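You operate a simulated robot arm through the tools that you are given. There is no shell and no other tool. Be economical: measure what you need, move in short steps, check, and stop when the job is done.

You run a simulated robot arm. Do the job below in one go: nothing can be reset, and whatever is moved stays where it is left.

TASK
Tamp the red tile block, then move the grey tape strip over it.
Fine: tamp it flush with the red float and put that back; peel the strip off and press it down again.

The check looks at the end state, three seconds after you hand in, the way a careful person would. Anything else that was tipped, shoved, dropped, spilled or broken makes it a failure.

THE ROBOT
A 7-joint arm with a two-finger parallel gripper, fixed in place. Base frame: the origin is at the foot of the arm, x ahead of it, y to its left, z up; the work surface is at about z = 880. Lengths are in mm, angles in degrees, forces in N, time in s.
With the tool pointing down near the work surface it reaches from about 340 to 780 mm from the base axis. Its first joint turns from -166.0 to 166.0 degrees. Payload 3.91 kg.
The tool frame sits at the grasp point between the pads (the TCP): z along the fingers, y along the line on which they close. The tips reach 30 mm beyond it. Largest opening 110 mm; finger width 20, thickness 10; the body of the gripper, 48 by 112 mm, starts 55 mm behind the TCP.
Orientation is told as [roll, pitch, yaw] about the base's x, y, z axes, in that order, counted from this pose: with the fingers straight down and closing along the base's y, the tool's x points along the base's -x, its y along +y and its z along -z.

THE INTERFACE
- The arm moves only by the tool nudge_tool. Its argument "plan" is a list of rows, each an object (a shift or turn left out is 0, a gripper value left out holds the last) with "turn": the turn, a rotation vector about the base's x, y, z in units of 6 degrees (1.0 is 6 degrees), a list of three; "slide": the shift along the base's x, y, z in units of 40 mm (1.0 is 40 mm), a list of three; "jaw": the finger opening in cm, from 0 to 11. In form: [{"turn": [ax, ay, az], "slide": [dx, dy, dz], "jaw": jaw}, ...]. A call has 1 to 12 rows; each row shifts and turns the commanded pose from where the row before left it. A call with a number of a shift or a turn outside -1 to 1 is refused whole. Each row takes 0.2 s and may step no farther than 50 mm and 8.6 degrees from the row before; otherwise, or with a gripper value out of range, the whole call is refused. Where a pose cannot be reached the arm comes as near as it can. A force on the tool above 40 N (or 10 N above the force at the start of the call, whichever is more), or a blocked arm, ends the call early, and 0.2 s more pass. Each finger travels about 153 mm/s and halts on what it meets, pressing with about 34 N; the grip force reading is that of the motor and also rises with nothing between the fingers. The clock runs only during rows and for 0.2 s after the last one: add rows that do not move to give the fingers time. It gives the time, the measured TCP pose, the force on the tool (base axes), the opening and the grip force at its end, in the units of the frame above (readings bear some noise), with the torque about the TCP (base axes, N m) and any sound that the robot's microphone picked up.
- Cameras (640 x 400 px; columns grow to the right, rows downward): "scene" is fixed at [217, 500.4, 1631.2]; the picture's right is [-0.61, -0.79, 0.00], its down [-0.58, 0.45, -0.68] and it looks along [0.54, -0.41, -0.73] (base axes); focal length 333 px, centre (320, 200). "wrist" rides on the gripper at [77, 7, -114] in the tool frame; the picture's right is [-0.09, 1.00, 0.00], its down [-0.80, -0.07, -0.59] and it looks along [-0.59, -0.05, 0.80] (tool axes); focal length 270 px, centre (320, 200).
- get_image(camera): a new picture of that camera. No time passes.
- raise_lower(by): slides the trunk up (or, below 0, down) by that many mm; the arm rides with it, the base frame stays. It gives what a move gives, with no picture.
- probe_pixels(camera, pixels): for up to 12 pixels [column, row] of the newest picture of that camera ("zoom" is the newest enlarged one), the place [x, y, z] in the base frame of the surface seen there, good to about 2 mm. No time passes.
- zoom(camera, box): a new picture of the part [left, top, right, bottom] of that camera's present view, enlarged. No time passes.
- finish_job(): hands the job in; it is judged then, once.

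Go step by step. Measure first, check grasps and placings, and put right what went wrong. The budget is 80 turns and 38 pictures, counting those below and the enlarged ones. Unless the task says otherwise, let go and move clear before handing in, and close with one line.

The tools are called after "Call:" as name(argument=value, ...) on one line, values as JSON. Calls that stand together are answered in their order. nudge_tool: Moves the arm, as the interface text tells. Its arguments: {"type":"object","properties":{"plan":{"type":"array","items":{"type":"object","properties":{"turn":{"type":"array","items":{"type":"number"}},"slide":{"type":"array","items":{"type":"number"}},"jaw":{"type":"number"}}}}},"required":["plan"]} The other tools are called the same way: raise_lower (by) slides the trunk up or down; get_image (camera) takes a picture; probe_pixels (camera, pixels) gives the place of the surface under pixels of a picture; zoom (camera, box) takes an enlarged picture of a part of a camera's view; finish_job () hands the job in.

At the start:

```text
t: 0.0
ee_pos: [545.3, 14.1, 1235.8]
ee_rot: [0.1, 0.1, 0.0]
force: [-0.4, -0.1, -0.1]
ft_torque: [0.02, 0.01, -0.02]
opening: 110.0
grip_force: 0.2
trunk travel left (down, up): [-550.0, 60.0]
```

scene: 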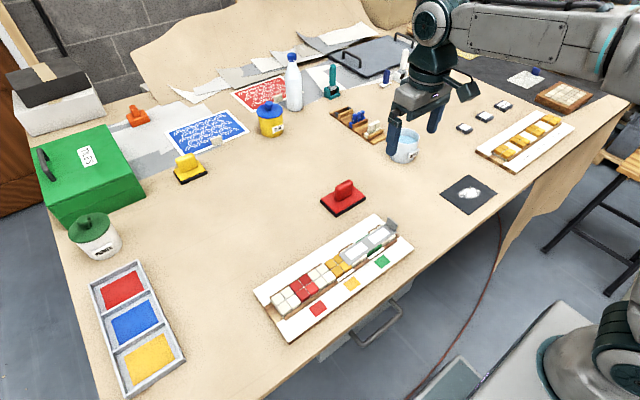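
wrist: 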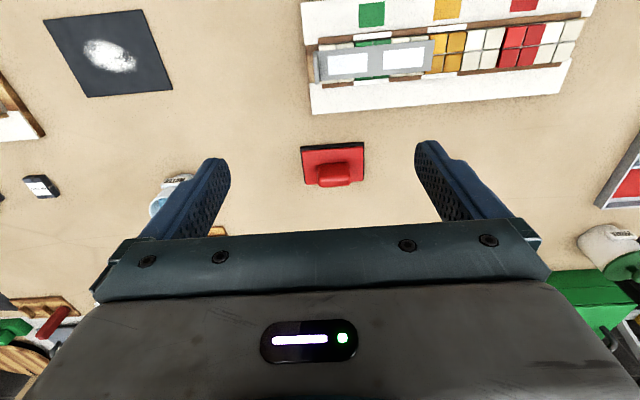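

The scene shows a tile board at about (335,275) with a grey strip over its green end, and the red float at (343,198). I'll zoom in on these first.

Call:
zoom(camera="scene", box=[245, 170, 425, 345])

Call:
zoom(camera="wrist", box=[290, 0, 610, 200])

```text
2.29 times, centred on (335, 258) of scene
```

zoom: 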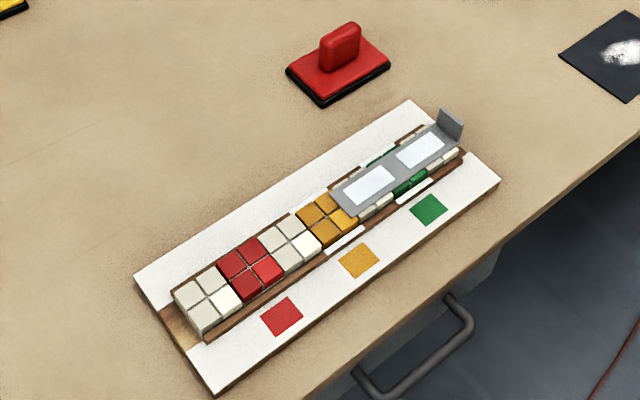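

```text
2.00 times, centred on (450, 100) of wrist
```

zoom: 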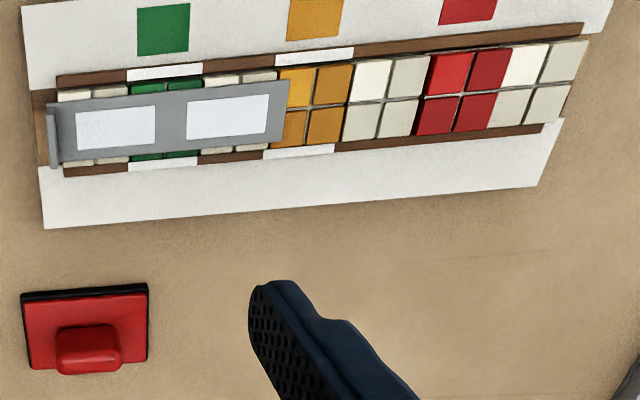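

The latest zoom (wrist) shows the strip over white, green and white, with its tab at (52,135). The red block is at (465,92) and the float at (85,330). I'll measure these points.

Call:
probe_pixels(camera="zoom", pixels=[[443, 75], [485, 72], [436, 115], [475, 110], [540, 65], [400, 80], [320, 90], [235, 118], [115, 125], [52, 110], [52, 155], [280, 100]])

Call:
probe_pixels(camera="wrist", pixels=[[318, 170], [348, 170], [333, 166], [333, 180], [302, 148], [362, 145], [308, 182], [362, 180], [332, 152], [400, 112], [590, 20], [330, 110]])

Call:
zoom(camera="scene", box=[250, 250, 340, 310])

```text
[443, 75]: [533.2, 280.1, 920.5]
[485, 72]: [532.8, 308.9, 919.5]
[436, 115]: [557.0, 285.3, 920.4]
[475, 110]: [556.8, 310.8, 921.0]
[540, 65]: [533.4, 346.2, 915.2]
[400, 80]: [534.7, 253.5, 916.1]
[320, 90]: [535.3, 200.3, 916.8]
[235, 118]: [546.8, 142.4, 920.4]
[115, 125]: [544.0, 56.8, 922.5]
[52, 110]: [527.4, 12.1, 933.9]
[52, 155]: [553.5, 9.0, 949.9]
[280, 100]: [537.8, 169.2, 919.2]
```

```text
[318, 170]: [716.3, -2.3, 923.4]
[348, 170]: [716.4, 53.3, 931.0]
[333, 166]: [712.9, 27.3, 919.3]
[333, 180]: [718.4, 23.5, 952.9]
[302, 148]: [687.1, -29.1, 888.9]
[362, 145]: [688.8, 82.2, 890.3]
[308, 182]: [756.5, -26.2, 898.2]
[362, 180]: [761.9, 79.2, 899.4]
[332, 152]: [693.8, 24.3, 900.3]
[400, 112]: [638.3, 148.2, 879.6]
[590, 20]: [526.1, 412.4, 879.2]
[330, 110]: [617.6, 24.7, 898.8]
```

```text
6.67 times, centred on (295, 280) of scene
```

zoom: 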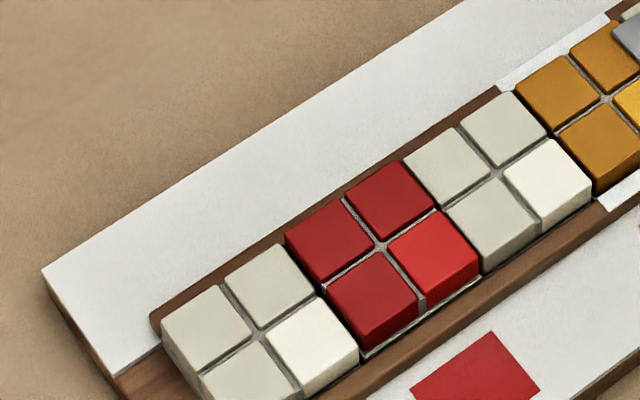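

The red block stands about 5 mm proud (920.5 against 915.5 mm) and the strip is centred on green. Next I'll measure the float's handle from the scene camera, and the strip's tab.

Call:
zoom(camera="scene", box=[313, 170, 373, 220])

Call:
zoom(camera="scene", box=[330, 205, 420, 275])

Call:
probe_pixels(camera="scene", pixels=[[336, 184], [350, 181], [340, 182], [346, 186], [338, 195], [352, 188], [322, 200], [345, 216], [364, 199], [343, 190]])

```text
8.00 times, centred on (343, 195) of scene
```

zoom: 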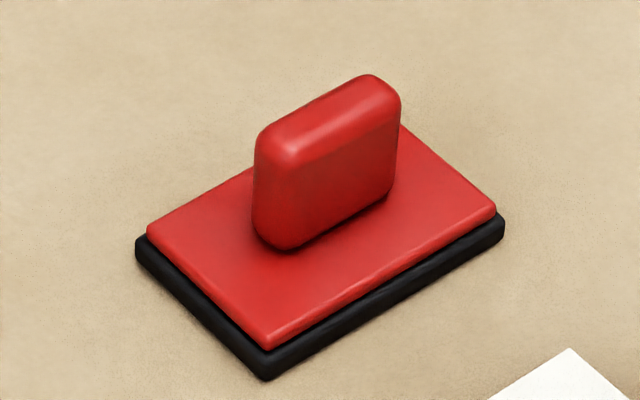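

```text
5.71 times, centred on (375, 240) of scene
```

zoom: 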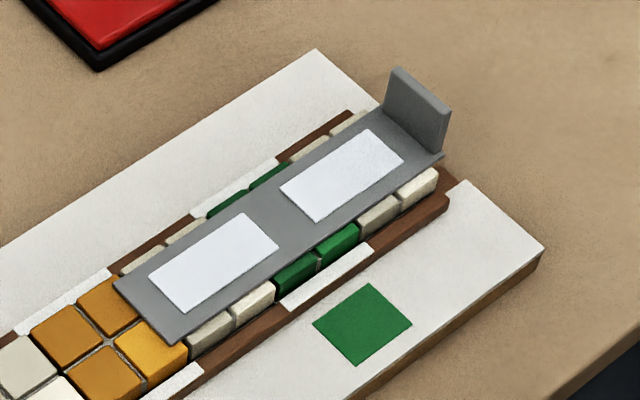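

```text
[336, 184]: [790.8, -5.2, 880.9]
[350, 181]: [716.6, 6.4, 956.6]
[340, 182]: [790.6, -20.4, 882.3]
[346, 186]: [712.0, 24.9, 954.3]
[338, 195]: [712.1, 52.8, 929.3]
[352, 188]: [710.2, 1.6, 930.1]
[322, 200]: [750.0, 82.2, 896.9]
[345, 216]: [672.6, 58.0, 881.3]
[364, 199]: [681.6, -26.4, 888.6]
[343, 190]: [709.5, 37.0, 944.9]
```

The float's handle is centred near (721, 26), is about 24 mm thick in x, and tops out at 957. I'll move above it and turn 90° so the fingers close across its flat faces.

Call:
nudge_tool(plan=[{"turn": [0, 0, 1], "slide": [0.3, 0.02, -0.25], "jaw": 7}, {"turn": [0, 0, 1], "slide": [0.3, 0.02, -0.25]}, {"turn": [0, 0, 1], "slide": [0.3, 0.02, -0.25]}, {"turn": [0, 0, 1], "slide": [0.3, 0.02, -0.25]}, {"turn": [0, 0, 1], "slide": [0.3, 0.02, -0.25]}, {"turn": [0, 0, 1], "slide": [0.3, 0.02, -0.25]}, {"turn": [0, 0, 1], "slide": [0.3, 0.02, -0.25]}, {"turn": [0, 0, 1], "slide": [0.3, 0.02, -0.25]}, {"turn": [0, 0, 1], "slide": [0.3, 0.02, -0.25]}, {"turn": [0, 0, 1], "slide": [0.3, 0.02, -0.25]}, {"turn": [0, 0, 1], "slide": [0.3, 0.02, -0.25]}, {"turn": [0, 0, 1], "slide": [0.3, 0.02, -0.25]}])

Call:
nudge_tool(plan=[{"turn": [0, 0, 1], "slide": [0.25, 0.02, -0.4]}, {"turn": [0, 0, 1], "slide": [0.25, 0.02, -0.4]}, {"turn": [0, 0, 1], "slide": [0.25, 0.02, -0.4]}, {}])

Call:
get_image(camera="wrist")

```text
t: 2.6
ee_pos: [688.3, 24.0, 1115.7]
ee_rot: [0.0, -0.1, 71.9]
force: [-0.6, -0.1, -0.5]
ft_torque: [0.01, -0.01, -0.02]
opening: 70.0
grip_force: 0.0
trunk travel left (down, up): [-550.0, 60.0]
```

```text
t: 3.6
ee_pos: [718.4, 25.6, 1067.9]
ee_rot: [0.0, 0.0, 90.0]
force: [0.0, 0.1, -0.6]
ft_torque: [0.05, 0.01, 0.01]
opening: 70.2
grip_force: 0.1
trunk travel left (down, up): [-550.0, 60.0]
```

```text
30 pictures are left
```

wrist: 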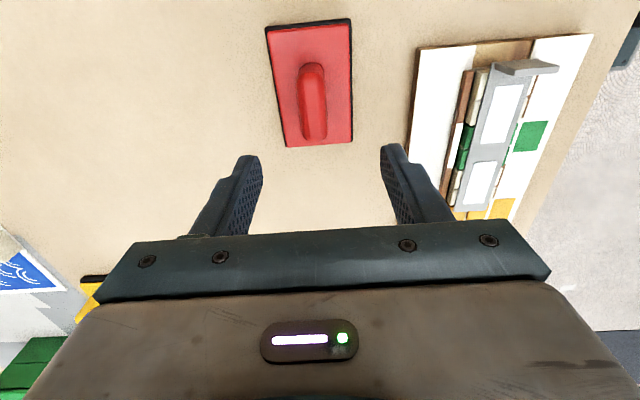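

The float handle is seen at (313,105). I'll measure its edges for centring.

Call:
probe_pixels(camera="wrist", pixels=[[303, 100], [323, 100], [313, 100], [313, 70], [313, 130], [268, 32], [348, 25], [288, 144], [352, 140], [328, 100], [299, 100]])

```text
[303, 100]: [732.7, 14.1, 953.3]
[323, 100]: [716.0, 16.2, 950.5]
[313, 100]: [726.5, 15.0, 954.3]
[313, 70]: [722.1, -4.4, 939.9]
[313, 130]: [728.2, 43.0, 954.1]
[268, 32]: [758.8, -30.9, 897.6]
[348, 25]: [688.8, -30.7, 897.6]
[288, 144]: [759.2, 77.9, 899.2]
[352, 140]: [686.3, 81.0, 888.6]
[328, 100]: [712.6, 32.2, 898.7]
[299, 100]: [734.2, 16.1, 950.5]
```

Handle centre is about x 723, y 25, and the base top is 899. I'll descend to TCP z≈936 and grip.

Call:
nudge_tool(plan=[{"slide": [0.11, 0, -1]}, {"slide": [0, 0, -1]}, {"slide": [0, 0, -0.8]}, {"slide": [0, 0, -0.5]}, {"jaw": 1}, {}, {}, {}])

```text
t: 5.4
ee_pos: [720.5, 27.7, 935.8]
ee_rot: [0.0, 0.0, 90.0]
force: [0.3, -0.2, 0.1]
ft_torque: [0.01, -0.02, -0.03]
opening: 23.9
grip_force: 34.3
trunk travel left (down, up): [-550.0, 60.0]
```

The float is held (opening 23.9). I'll lift it about 105 mm, carry it over the red block at (545, 296) and look.

Call:
nudge_tool(plan=[{"slide": [0, 0, 0.4]}, {"slide": [0, 0, 0.75]}, {"slide": [0, 0, 0.75]}, {"slide": [0, 0, 0.75]}, {}])

Call:
nudge_tool(plan=[{"slide": [-0.44, 0.67, 0]}, {"slide": [-0.44, 0.67, 0]}, {"slide": [-0.44, 0.67, 0]}, {"slide": [-0.44, 0.67, 0]}, {"slide": [-0.44, 0.67, 0]}, {"slide": [-0.44, 0.67, 0]}, {"slide": [-0.44, 0.67, 0]}, {"slide": [-0.44, 0.67, 0]}, {"slide": [-0.44, 0.67, 0]}, {"slide": [-0.44, 0.67, 0]}, {}, {}])

Call:
zoom(camera="scene", box=[200, 150, 440, 350])

Call:
get_image(camera="wrist")

```text
t: 6.6
ee_pos: [723.5, 25.3, 1041.6]
ee_rot: [0.0, 0.0, 90.0]
force: [-0.4, -0.6, -0.8]
ft_torque: [-0.03, 0.02, 0.0]
opening: 23.5
grip_force: 34.7
trunk travel left (down, up): [-550.0, 60.0]
```

```text
t: 9.2
ee_pos: [546.1, 295.3, 1042.3]
ee_rot: [0.0, 0.1, 89.8]
force: [0.4, 0.2, -2.1]
ft_torque: [0.0, 0.0, 0.02]
opening: 23.8
grip_force: 34.0
trunk travel left (down, up): [-550.0, 60.0]
```

```text
2.00 times, centred on (320, 250) of scene
```

zoom: 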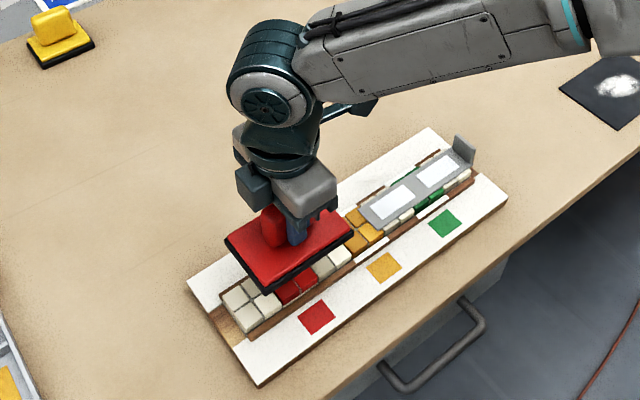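

```text
28 pictures are left
```

wrist: 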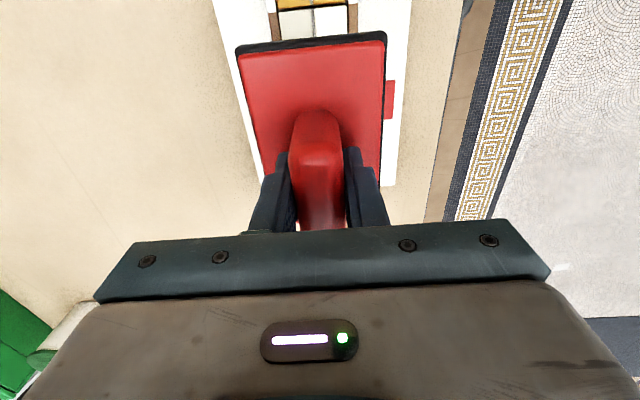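

The float is centred over the red block. I'll lower it to just above contact, then press in small steps.

Call:
nudge_tool(plan=[{"slide": [0, 0, -0.75]}, {"slide": [0, 0, -0.7]}, {"slide": [0, 0, -0.06]}, {"slide": [0, 0, -0.04]}, {"slide": [0, 0, -0.04]}, {"slide": [0, 0, -0.04]}, {"slide": [0, 0, -0.04]}, {}])

```text
t: 11.0
ee_pos: [546.7, 296.3, 974.9]
ee_rot: [0.0, 0.0, 90.1]
force: [-0.2, 1.1, -0.9]
ft_torque: [0.01, -0.03, 0.0]
opening: 23.7
grip_force: 34.1
trunk travel left (down, up): [-550.0, 60.0]
```

Call:
nudge_tool(plan=[{"slide": [0, 0, -0.03]}, {"slide": [0, 0, -0.03]}, {"slide": [0, 0, -0.03]}, {"slide": [0, 0, -0.03]}, {"slide": [0, 0, -0.03]}, {"slide": [0, 0, -0.03]}, {"slide": [0, 0, -0.03]}, {"slide": [0, 0, -0.03]}, {}])

```text
t: 12.8
ee_pos: [546.7, 295.8, 972.1]
ee_rot: [-0.4, -0.3, 90.0]
force: [-6.0, -4.6, 15.6]
ft_torque: [-0.58, 0.81, 0.15]
opening: 23.8
grip_force: 34.3
trunk travel left (down, up): [-550.0, 60.0]
stopped in row 8: the force on the tool passed its limit at 42 N (the readings are from after the stop); the commanded pose is now the measured one
```

It met over 40 N at z≈971–972, so the block may be going down. I'll press again to see whether it advances.

Call:
nudge_tool(plan=[{"slide": [0, 0, -0.04]}, {"slide": [0, 0, -0.04]}, {"slide": [0, 0, -0.04]}, {"slide": [0, 0, -0.04]}, {"slide": [0, 0, -0.04]}, {}])

Call:
zoom(camera="scene", box=[240, 220, 360, 320])

```text
t: 13.5
ee_pos: [547.5, 296.3, 970.9]
ee_rot: [-0.7, -0.4, 89.9]
force: [-9.3, -6.7, 17.9]
ft_torque: [-0.58, 1.02, 0.39]
opening: 24.0
grip_force: 34.5
trunk travel left (down, up): [-550.0, 60.0]
stopped in row 3: the force on the tool passed its limit at 42 N (the readings are from after the stop); the commanded pose is now the measured one
```

```text
4.00 times, centred on (300, 270) of scene
```

zoom: 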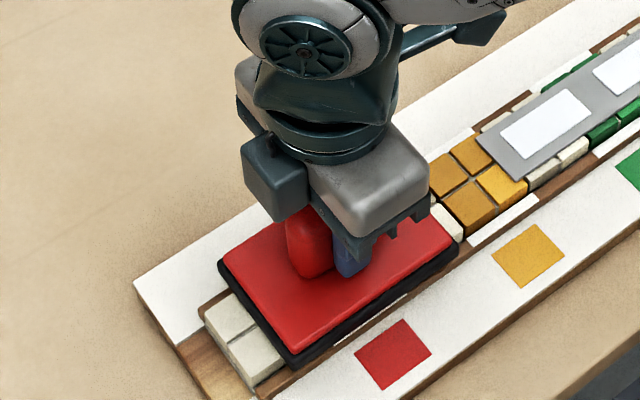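

The press reached about z=971 and looks settled on the neighbours. I'll lift, square the tool and step aside to inspect the block.

Call:
nudge_tool(plan=[{"slide": [0, 0, 0.1]}, {"slide": [0, 0, 0.5], "turn": [0.12, 0.07, 0]}, {"slide": [0, 0, 0.7]}, {"slide": [0.8, 0, 0.3]}, {"slide": [1, 0, 0]}, {"slide": [1, 0, 0]}, {}])

Call:
zoom(camera="scene", box=[240, 230, 360, 320])

```text
t: 15.1
ee_pos: [663.4, 296.0, 1033.3]
ee_rot: [-0.1, -1.1, 90.0]
force: [0.9, -0.6, -2.6]
ft_torque: [0.0, -0.03, -0.01]
opening: 23.7
grip_force: 34.3
trunk travel left (down, up): [-550.0, 60.0]
```

```text
4.44 times, centred on (300, 275) of scene
```

zoom: 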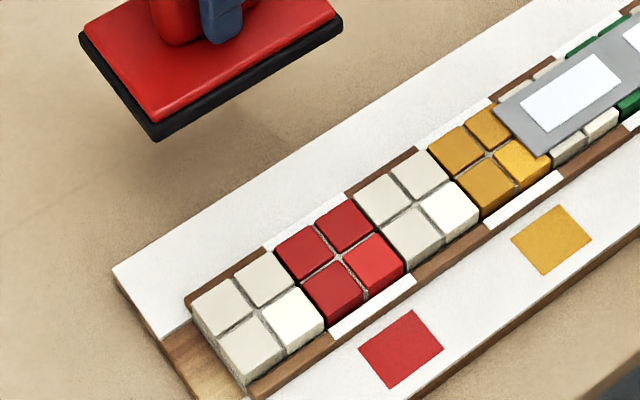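

White witness marks now show beside red as they do beside amber and green. I'll check the heights and square up the tool.

Call:
probe_pixels(camera="zoom", pixels=[[310, 248], [345, 225], [332, 290], [372, 262], [265, 280], [290, 318], [380, 198], [410, 235], [222, 300], [250, 345], [418, 172], [448, 208]])

Call:
nudge_tool(plan=[{"turn": [-0.18, 0, 0]}, {}])

```text
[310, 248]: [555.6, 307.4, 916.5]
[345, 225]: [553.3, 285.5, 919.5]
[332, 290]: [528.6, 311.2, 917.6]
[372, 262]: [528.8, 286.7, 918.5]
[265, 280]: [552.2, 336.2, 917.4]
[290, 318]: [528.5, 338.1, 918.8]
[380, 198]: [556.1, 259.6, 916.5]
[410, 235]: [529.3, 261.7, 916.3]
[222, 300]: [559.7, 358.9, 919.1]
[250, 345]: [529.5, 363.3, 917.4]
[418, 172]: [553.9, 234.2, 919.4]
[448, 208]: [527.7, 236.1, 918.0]
```

```text
t: 15.7
ee_pos: [663.2, 297.2, 1032.1]
ee_rot: [-0.1, 0.0, 89.8]
force: [-0.5, 0.6, -1.4]
ft_torque: [-0.03, -0.03, -0.02]
opening: 23.8
grip_force: 33.6
trunk travel left (down, up): [-550.0, 60.0]
```

Red is flush (about 918, same as its neighbours). I'll carry the float back over its original spot.

Call:
nudge_tool(plan=[{"slide": [0.21, -0.97, 0]}, {"slide": [0.21, -0.97, 0]}, {"slide": [0.21, -0.97, 0]}, {"slide": [0.21, -0.97, 0]}, {"slide": [0.21, -0.97, 0]}, {"slide": [0.21, -0.97, 0]}, {"slide": [0.21, -0.97, 0]}, {}, {}])

Call:
zoom(camera="scene", box=[280, 110, 440, 230])

```text
t: 17.7
ee_pos: [720.8, 28.4, 1033.4]
ee_rot: [-0.1, 0.0, 90.0]
force: [-0.1, -0.5, -1.5]
ft_torque: [0.01, 0.03, 0.0]
opening: 23.8
grip_force: 33.9
trunk travel left (down, up): [-550.0, 60.0]
```

```text
3.33 times, centred on (360, 170) of scene
```

zoom: 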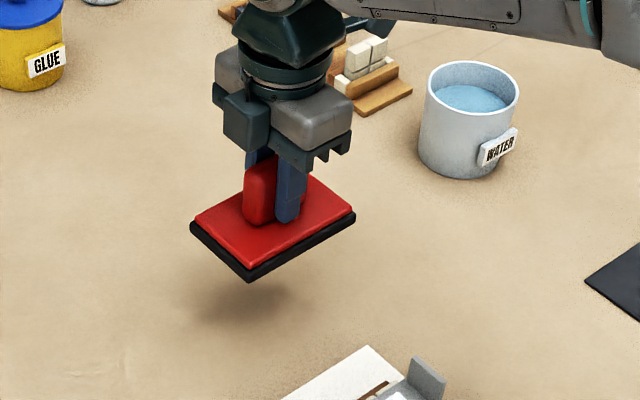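

The float hangs level over its place. I'll lower it, finishing in small steps.

Call:
nudge_tool(plan=[{"slide": [0.02, -0.03, -0.9]}, {"slide": [0, 0, -0.9]}, {"slide": [0, 0, -0.4]}, {"slide": [0, 0, -0.06]}, {"slide": [0, 0, -0.05]}, {"slide": [0, 0, -0.05]}, {}])

```text
t: 19.3
ee_pos: [721.6, 24.0, 938.0]
ee_rot: [-0.1, 0.0, 90.0]
force: [-0.4, 0.0, -1.8]
ft_torque: [-0.04, 0.0, 0.0]
opening: 23.9
grip_force: 34.5
trunk travel left (down, up): [-550.0, 60.0]
```

Call:
nudge_tool(plan=[{"slide": [0, 0, -0.03]}, {"slide": [0, 0, -0.025]}, {"slide": [0, 0, -0.025]}, {}])

```text
t: 20.3
ee_pos: [720.1, 24.0, 935.0]
ee_rot: [-0.2, 0.0, 89.9]
force: [-0.2, 0.1, -2.1]
ft_torque: [-0.05, -0.02, -0.04]
opening: 23.8
grip_force: 34.5
trunk travel left (down, up): [-550.0, 60.0]
```

No contact yet; the handle slid a little in the grip while pressing. I'll continue down gently.

Call:
nudge_tool(plan=[{"slide": [0, 0, -0.025]}, {"slide": [0, 0, -0.025]}, {"slide": [0, 0, -0.025]}, {}])

```text
t: 21.3
ee_pos: [721.1, 23.9, 934.7]
ee_rot: [-0.5, -0.2, 89.8]
force: [2.2, -1.0, 17.1]
ft_torque: [1.03, 0.7, -0.05]
opening: 23.9
grip_force: 33.9
trunk travel left (down, up): [-550.0, 60.0]
```

The float is on the table (17 N). I'll ease off, release and rise.

Call:
nudge_tool(plan=[{"slide": [0, 0, 0.03]}, {"jaw": 5}, {"jaw": 7}, {}, {"slide": [0, 0, 0.8]}, {"slide": [0, 0, 1]}, {"slide": [0, 0, 1]}, {}])

Call:
zoom(camera="scene", box=[280, 130, 440, 250])

Call:
get_image(camera="wrist")

```text
t: 23.1
ee_pos: [721.6, 24.9, 1044.9]
ee_rot: [0.0, -0.1, 89.8]
force: [0.4, 0.6, 0.0]
ft_torque: [-0.02, 0.02, -0.03]
opening: 69.9
grip_force: 0.1
trunk travel left (down, up): [-550.0, 60.0]
```

```text
3.33 times, centred on (360, 190) of scene
```

zoom: 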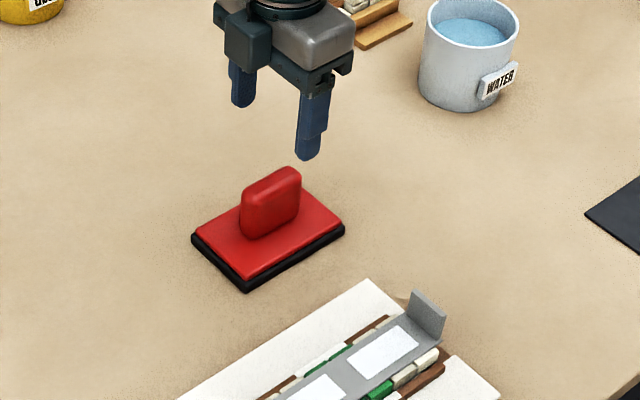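

```text
23 pictures are left
```

wrist: 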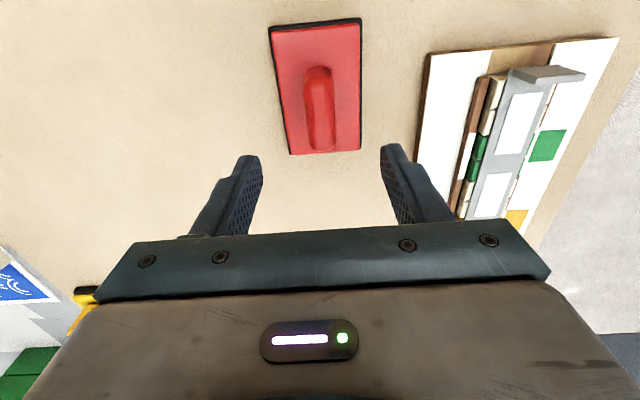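

The float is back in place. Now I'll measure the strip's tab and edges.

Call:
probe_pixels(camera="wrist", pixels=[[520, 74], [548, 73], [578, 75], [535, 80], [515, 85], [550, 86], [500, 150], [530, 95], [478, 210], [493, 165], [510, 180], [545, 100]])

Call:
nudge_tool(plan=[{"turn": [0, 0, -1], "slide": [-0.38, -0.03, 0.1]}, {"turn": [0, 0, -1], "slide": [-0.38, -0.03, 0]}, {"turn": [0, 0, -1], "slide": [-0.38, -0.03, 0]}, {"turn": [0, 0, -1], "slide": [-0.38, -0.03, 0]}, {"turn": [0, 0, -1], "slide": [-0.38, -0.03, 0]}, {"turn": [0, 0, -1], "slide": [-0.38, -0.03, 0]}, {"turn": [0, 0, -1], "slide": [-0.38, -0.03, 0]}, {"turn": [0, 0, -1], "slide": [-0.38, -0.03, 0]}, {"turn": [0, 0, -1], "slide": [-0.38, -0.03, 0]}, {"turn": [0, 0, -1], "slide": [-0.38, -0.03, 0]}, {"turn": [0, 0, -1], "slide": [-0.38, -0.03, 0]}, {"turn": [0, 0, -1], "slide": [-0.38, -0.03, 0]}])

Call:
nudge_tool(plan=[{"turn": [0, 0, -1], "jaw": 6}, {"turn": [0, 0, -1]}, {"turn": [0, 0, -1]}, {}])

Call:
get_image(camera="wrist")

```text
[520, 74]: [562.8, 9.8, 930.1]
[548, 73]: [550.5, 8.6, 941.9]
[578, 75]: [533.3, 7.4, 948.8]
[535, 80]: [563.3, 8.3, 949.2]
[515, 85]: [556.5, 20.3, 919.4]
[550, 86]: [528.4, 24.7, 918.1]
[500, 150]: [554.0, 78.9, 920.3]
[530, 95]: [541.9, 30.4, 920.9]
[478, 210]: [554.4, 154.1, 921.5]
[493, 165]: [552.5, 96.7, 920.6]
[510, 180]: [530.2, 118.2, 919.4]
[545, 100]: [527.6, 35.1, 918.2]
```

```text
t: 25.7
ee_pos: [538.8, 11.2, 1049.9]
ee_rot: [-0.1, -0.1, 17.9]
force: [1.0, 0.8, 0.3]
ft_torque: [0.01, 0.0, -0.03]
opening: 70.0
grip_force: 0.0
trunk travel left (down, up): [-550.0, 60.0]
```

```text
t: 26.7
ee_pos: [539.1, 9.7, 1049.0]
ee_rot: [-0.1, 0.0, -0.2]
force: [-0.2, -0.2, 0.6]
ft_torque: [0.01, -0.04, 0.01]
opening: 59.7
grip_force: 0.0
trunk travel left (down, up): [-550.0, 60.0]
```

```text
22 pictures are left
```

wrist: 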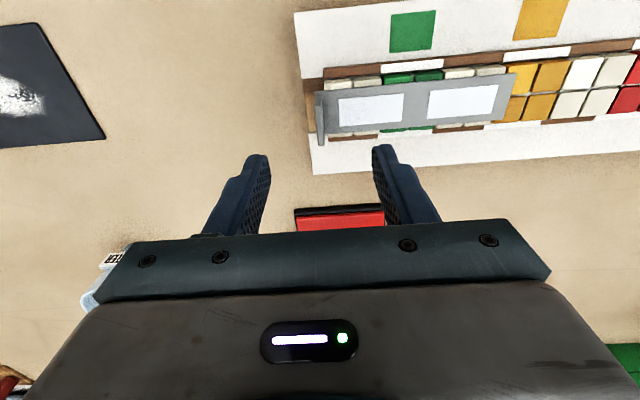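

Call:
probe_pixels(camera="wrist", pixels=[[320, 100], [319, 125], [323, 125], [320, 140], [330, 110], [420, 108], [505, 100], [512, 78], [500, 118], [390, 135], [414, 130], [443, 128]])

Call:
zoom(camera="wrist", box=[290, 40, 530, 190])

```text
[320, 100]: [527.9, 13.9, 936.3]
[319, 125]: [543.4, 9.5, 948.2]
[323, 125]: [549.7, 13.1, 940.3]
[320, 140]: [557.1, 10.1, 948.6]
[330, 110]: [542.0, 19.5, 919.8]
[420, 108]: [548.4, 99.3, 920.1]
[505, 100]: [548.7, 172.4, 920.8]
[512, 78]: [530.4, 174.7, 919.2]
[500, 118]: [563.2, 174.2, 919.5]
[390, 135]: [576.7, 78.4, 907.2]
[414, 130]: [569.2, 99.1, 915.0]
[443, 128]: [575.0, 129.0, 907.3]
```

```text
2.67 times, centred on (410, 115) of wrist
```

zoom: 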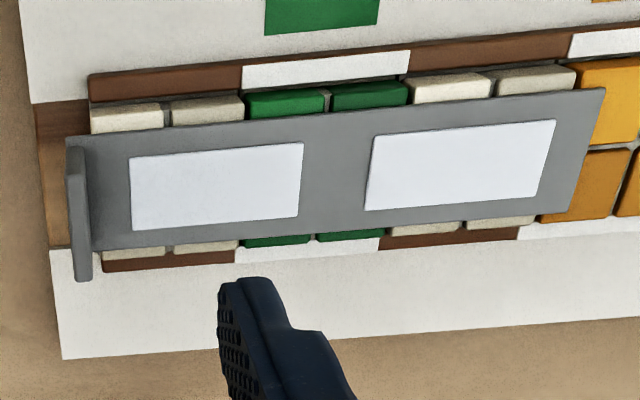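

Strip spans y 10–175 and x 526–564, with its tab at y≈11 and top at 949. Tile blocks are on a 51 mm pitch, so green is at 94 and red at 298: the move is +204 mm in y. I'll descend onto the tab, keeping the tips above the strip.

Call:
nudge_tool(plan=[{"slide": [0.14, 0.03, -0.8]}, {"slide": [0, 0, -0.8]}, {"slide": [0, 0, -0.5]}, {"slide": [0, 0, -0.25]}, {}])

Call:
zoom(camera="scene", box=[330, 180, 440, 270])

```text
t: 27.9
ee_pos: [545.9, 10.8, 954.7]
ee_rot: [-0.2, -0.1, -0.1]
force: [-0.2, 0.2, 0.7]
ft_torque: [-0.02, -0.02, 0.0]
opening: 59.9
grip_force: 0.0
trunk travel left (down, up): [-550.0, 60.0]
```

```text
4.44 times, centred on (385, 225) of scene
```

zoom: 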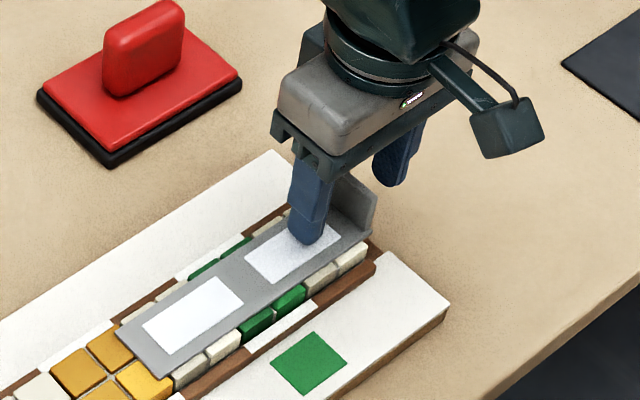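

The fingers straddle the tab cleanly. Closing now.

Call:
nudge_tool(plan=[{"jaw": 3}, {"jaw": 1.5}, {"jaw": 0.2}, {}, {}])

```text
t: 29.1
ee_pos: [545.2, 11.3, 955.0]
ee_rot: [-0.2, 0.1, 0.1]
force: [0.5, 0.0, 1.0]
ft_torque: [-0.01, 0.05, -0.01]
opening: 4.3
grip_force: 34.4
trunk travel left (down, up): [-550.0, 60.0]
```

The tab is gripped (opening 4.3). I'll peel by rotating about the strip's far end, tab end up.

Call:
nudge_tool(plan=[{"turn": [-0.25, 0, 0], "slide": [0, 0.024, 0.107]}, {"turn": [-0.25, 0, 0], "slide": [0, 0.025, 0.107]}, {"turn": [-0.25, 0, 0], "slide": [0, 0.027, 0.107]}, {"turn": [-0.25, 0, 0], "slide": [0, 0.03, 0.107]}, {}])

Call:
zoom(camera="scene", box=[310, 180, 430, 280])

```text
t: 30.3
ee_pos: [544.0, 16.9, 973.3]
ee_rot: [-6.2, 0.0, 0.0]
force: [-0.1, 0.5, -0.1]
ft_torque: [0.08, -0.05, 0.02]
opening: 4.4
grip_force: 34.1
trunk travel left (down, up): [-550.0, 60.0]
```

```text
4.00 times, centred on (370, 230) of scene
```

zoom: 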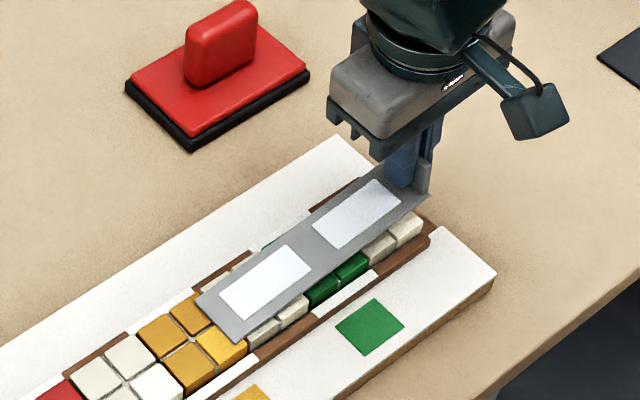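

The strip has come up cleanly and rigid. I'll lift, level it and check.

Call:
nudge_tool(plan=[{"slide": [0, 0, 0.3]}, {"slide": [0, 0, 0.6]}, {"slide": [0, 0, 0.6]}, {"turn": [0.5, 0, 0]}, {"turn": [0.5, 0, 0]}, {}])

Call:
nudge_tool(plan=[{"slide": [0.02, 0.8, 0]}, {"slide": [0, 0.8, 0]}, {"slide": [0, 0.8, 0]}, {"slide": [0, 0.8, 0]}, {"slide": [0, 0.8, 0]}, {"slide": [0, 0.8, 0]}, {"slide": [0, 0.16, 0]}, {}, {}])

Call:
zoom(camera="scene", box=[220, 180, 420, 330])

Call:
get_image(camera="wrist")

```text
t: 31.7
ee_pos: [544.5, 15.3, 1033.1]
ee_rot: [-0.1, 0.1, 0.1]
force: [-0.2, 0.7, -0.3]
ft_torque: [0.0, -0.01, -0.01]
opening: 4.3
grip_force: 33.6
trunk travel left (down, up): [-550.0, 60.0]
```

```text
t: 33.7
ee_pos: [545.4, 214.2, 1033.0]
ee_rot: [-0.2, 0.0, -0.2]
force: [-0.3, -0.6, 0.1]
ft_torque: [-0.03, 0.02, -0.01]
opening: 4.2
grip_force: 33.9
trunk travel left (down, up): [-550.0, 60.0]
```

```text
2.67 times, centred on (320, 255) of scene
```

zoom: 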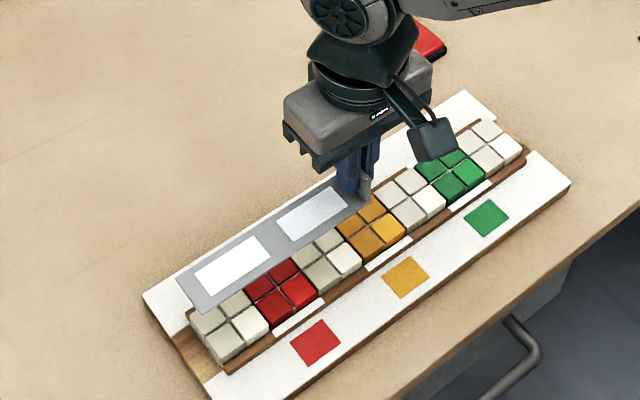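

```text
17 pictures are left
```

wrist: 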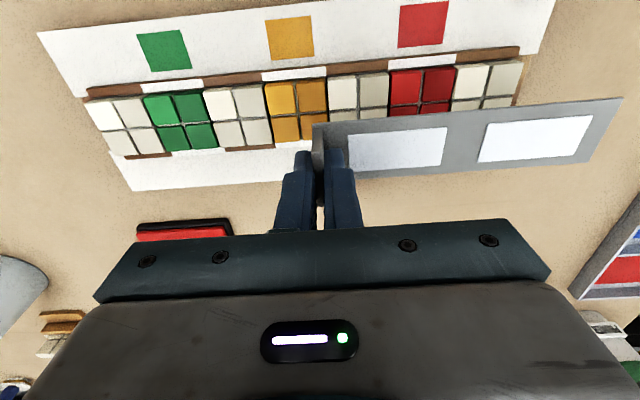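

The strip is level above the tiles. I'll check its position relative to the red block.

Call:
probe_pixels(camera="wrist", pixels=[[600, 110], [580, 155], [618, 102], [400, 125], [400, 160], [545, 107], [545, 158], [392, 85], [423, 95], [453, 75]])

Call:
probe_pixels(camera="zoom", pixels=[[182, 282], [205, 305], [240, 262], [320, 215], [345, 210], [275, 300], [300, 285]])

```text
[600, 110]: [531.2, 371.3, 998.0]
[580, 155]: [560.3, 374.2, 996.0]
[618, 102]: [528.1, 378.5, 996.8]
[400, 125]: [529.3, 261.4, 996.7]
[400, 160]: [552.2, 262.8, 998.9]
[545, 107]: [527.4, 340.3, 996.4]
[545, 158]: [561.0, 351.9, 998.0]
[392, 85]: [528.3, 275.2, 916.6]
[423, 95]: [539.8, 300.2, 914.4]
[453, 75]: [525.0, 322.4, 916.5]
```

```text
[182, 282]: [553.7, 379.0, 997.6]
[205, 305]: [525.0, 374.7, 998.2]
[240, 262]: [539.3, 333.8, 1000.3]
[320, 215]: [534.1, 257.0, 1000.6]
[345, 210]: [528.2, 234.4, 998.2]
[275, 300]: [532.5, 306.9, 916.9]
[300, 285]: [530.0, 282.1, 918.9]
```

Position is right (free end at y≈379, level). Lowering to contact at about TCP 955.

Call:
nudge_tool(plan=[{"slide": [0, 0.02, -0.8]}, {"slide": [0, 0, -0.7]}, {"slide": [0, 0, -0.25]}, {"slide": [0, 0, -0.06]}, {"slide": [0, 0, -0.05]}, {"slide": [0, 0, -0.04]}, {"slide": [0, 0, -0.04]}, {}])

```text
t: 35.5
ee_pos: [545.6, 215.3, 955.0]
ee_rot: [-0.1, -0.2, 0.0]
force: [0.1, -1.0, 1.7]
ft_torque: [0.1, -0.03, -0.04]
opening: 4.2
grip_force: 34.0
trunk travel left (down, up): [-550.0, 60.0]
```

Call:
nudge_tool(plan=[{"slide": [0, 0, -0.03]}, {"slide": [0, 0, -0.03]}, {"slide": [0, 0, -0.03]}, {}])

Call:
zoom(camera="scene", box=[240, 210, 400, 330])

```text
t: 36.5
ee_pos: [544.4, 214.1, 953.4]
ee_rot: [-0.1, -0.5, -0.1]
force: [3.7, -0.9, 31.2]
ft_torque: [0.29, 0.16, -0.05]
opening: 4.3
grip_force: 34.0
trunk travel left (down, up): [-550.0, 60.0]
```

```text
3.33 times, centred on (320, 270) of scene
```

zoom: 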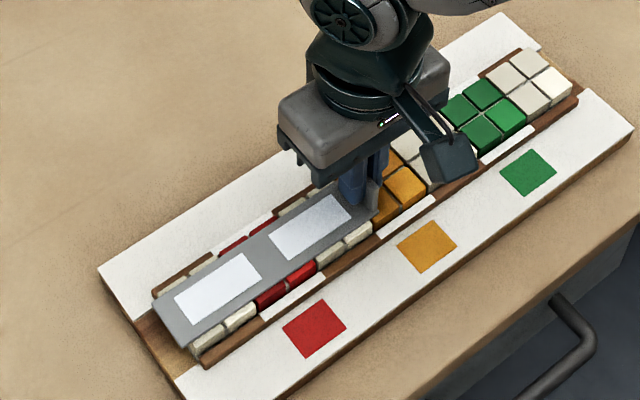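

The strip sits centred over red, 31 N of contact. I'll ease off, release and rise, then press along the strip with closed fingers.

Call:
nudge_tool(plan=[{"slide": [0, 0, 0.05]}, {"jaw": 1.5}, {"jaw": 3}, {}, {"slide": [0, 0, 0.5]}, {"slide": [0, 0, 0.5]}, {"slide": [0, 0.6, 0], "jaw": 0}, {"slide": [0, 0.6, 0]}, {"slide": [0, 0.5, 0]}, {"slide": [0, 0.4, 0]}, {}])

Call:
zoom(camera="scene", box=[240, 210, 400, 330])

```text
t: 38.9
ee_pos: [545.5, 298.3, 992.9]
ee_rot: [-0.3, 0.0, -0.1]
force: [-0.4, -1.2, -0.3]
ft_torque: [0.03, 0.03, 0.01]
opening: 0.0
grip_force: 33.9
trunk travel left (down, up): [-550.0, 60.0]
```

```text
3.33 times, centred on (320, 270) of scene
```

zoom: 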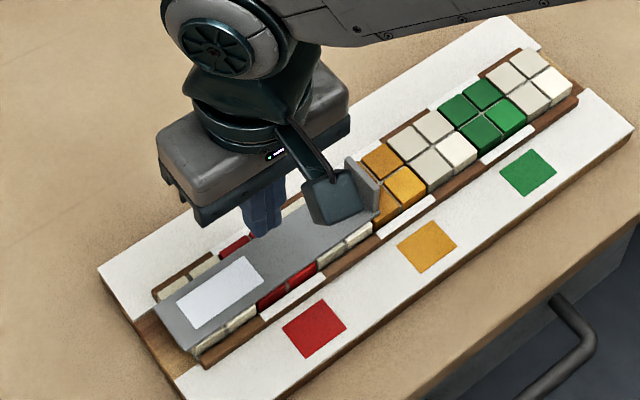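

The strip stays put, lying flat. I'll press on the two white patches (y≈338, then ≈258), which bear on the fixed white tiles rather than red itself.

Call:
nudge_tool(plan=[{"slide": [0, 1, 0]}, {"slide": [0, 0, -0.7]}, {"slide": [0, 0, -0.2]}, {"slide": [0, 0, -0.06]}, {"slide": [0, 0, -0.04]}, {"slide": [0, 0, -0.04]}, {"slide": [0, 0, -0.04]}, {"slide": [0, 0, -0.04]}, {}])

```text
t: 40.9
ee_pos: [545.0, 338.7, 950.9]
ee_rot: [0.0, -0.1, -0.1]
force: [-0.7, -0.6, 7.0]
ft_torque: [-0.01, -0.04, -0.01]
opening: 0.0
grip_force: 33.7
trunk travel left (down, up): [-550.0, 60.0]
```

Call:
nudge_tool(plan=[{"slide": [0, 0, -0.03]}, {"slide": [0, 0, -0.03]}, {}])

Call:
nudge_tool(plan=[{"slide": [0, 0, 0.5]}, {"slide": [0, -1, 0]}, {"slide": [0, -1, 0]}, {"slide": [0, 0, -0.4]}, {"slide": [0, 0, -0.06]}, {"slide": [0, 0, -0.03]}, {"slide": [0, 0, -0.03]}, {}])

```text
t: 41.7
ee_pos: [545.1, 338.3, 948.8]
ee_rot: [0.0, -0.4, 0.0]
force: [2.0, 1.2, 29.6]
ft_torque: [0.03, 0.0, 0.06]
opening: 0.0
grip_force: 34.2
trunk travel left (down, up): [-550.0, 60.0]
```

```text
t: 43.5
ee_pos: [544.8, 258.3, 948.8]
ee_rot: [0.0, -0.3, -0.1]
force: [1.6, -2.1, 33.8]
ft_torque: [-0.08, 0.03, -0.05]
opening: 0.0
grip_force: 34.0
trunk travel left (down, up): [-550.0, 60.0]
```

Both ends were pressed with about 30 N. I'll rise, move clear toward the base side's free space, and inspect.

Call:
nudge_tool(plan=[{"slide": [0, 0, 0.5]}, {"slide": [0, 0, 1]}, {"slide": [0, 0, 1]}, {"slide": [0, 0, 1]}, {"slide": [0, -0.5, 1]}, {"slide": [0, -1, 0.5]}, {"slide": [0, -1, 0.3]}, {"slide": [0, -1, 0.3]}, {"slide": [0, -1, 0]}, {"slide": [0, -1, 0], "jaw": 5}, {}])

Call:
zoom(camera="scene", box=[240, 210, 400, 330])

Call:
get_image(camera="scene")

```text
t: 45.9
ee_pos: [547.1, 39.5, 1168.2]
ee_rot: [-0.3, -0.1, 0.0]
force: [0.3, -0.6, -0.2]
ft_torque: [-0.02, -0.03, -0.02]
opening: 49.9
grip_force: 0.1
trunk travel left (down, up): [-550.0, 60.0]
```

```text
3.33 times, centred on (320, 270) of scene
```

zoom: 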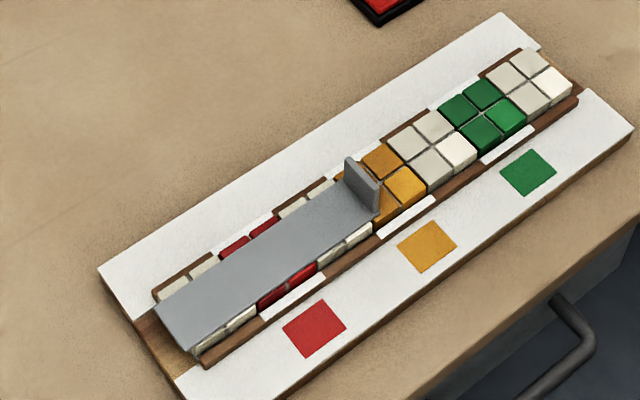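

```text
13 pictures are left
```

scene: 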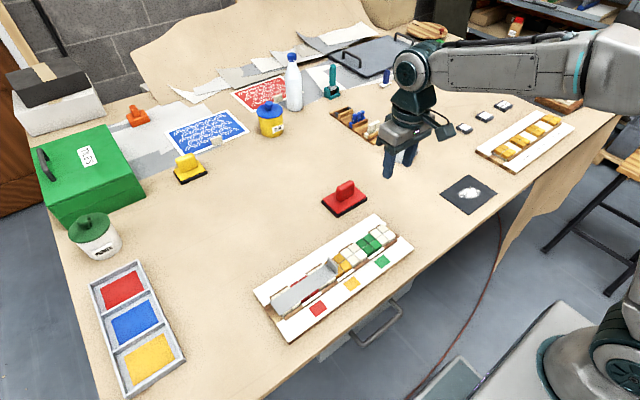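

Both patches went solid grey once pressed, the red witness marks still show white, and the float stands where it was with nothing else moved. Handing in.

Call:
finish_job()

```text
The job is handed in.
```

The red block is tamped flush, the red float is back in its place, and the grey strip is peeled off green and pressed down over red.
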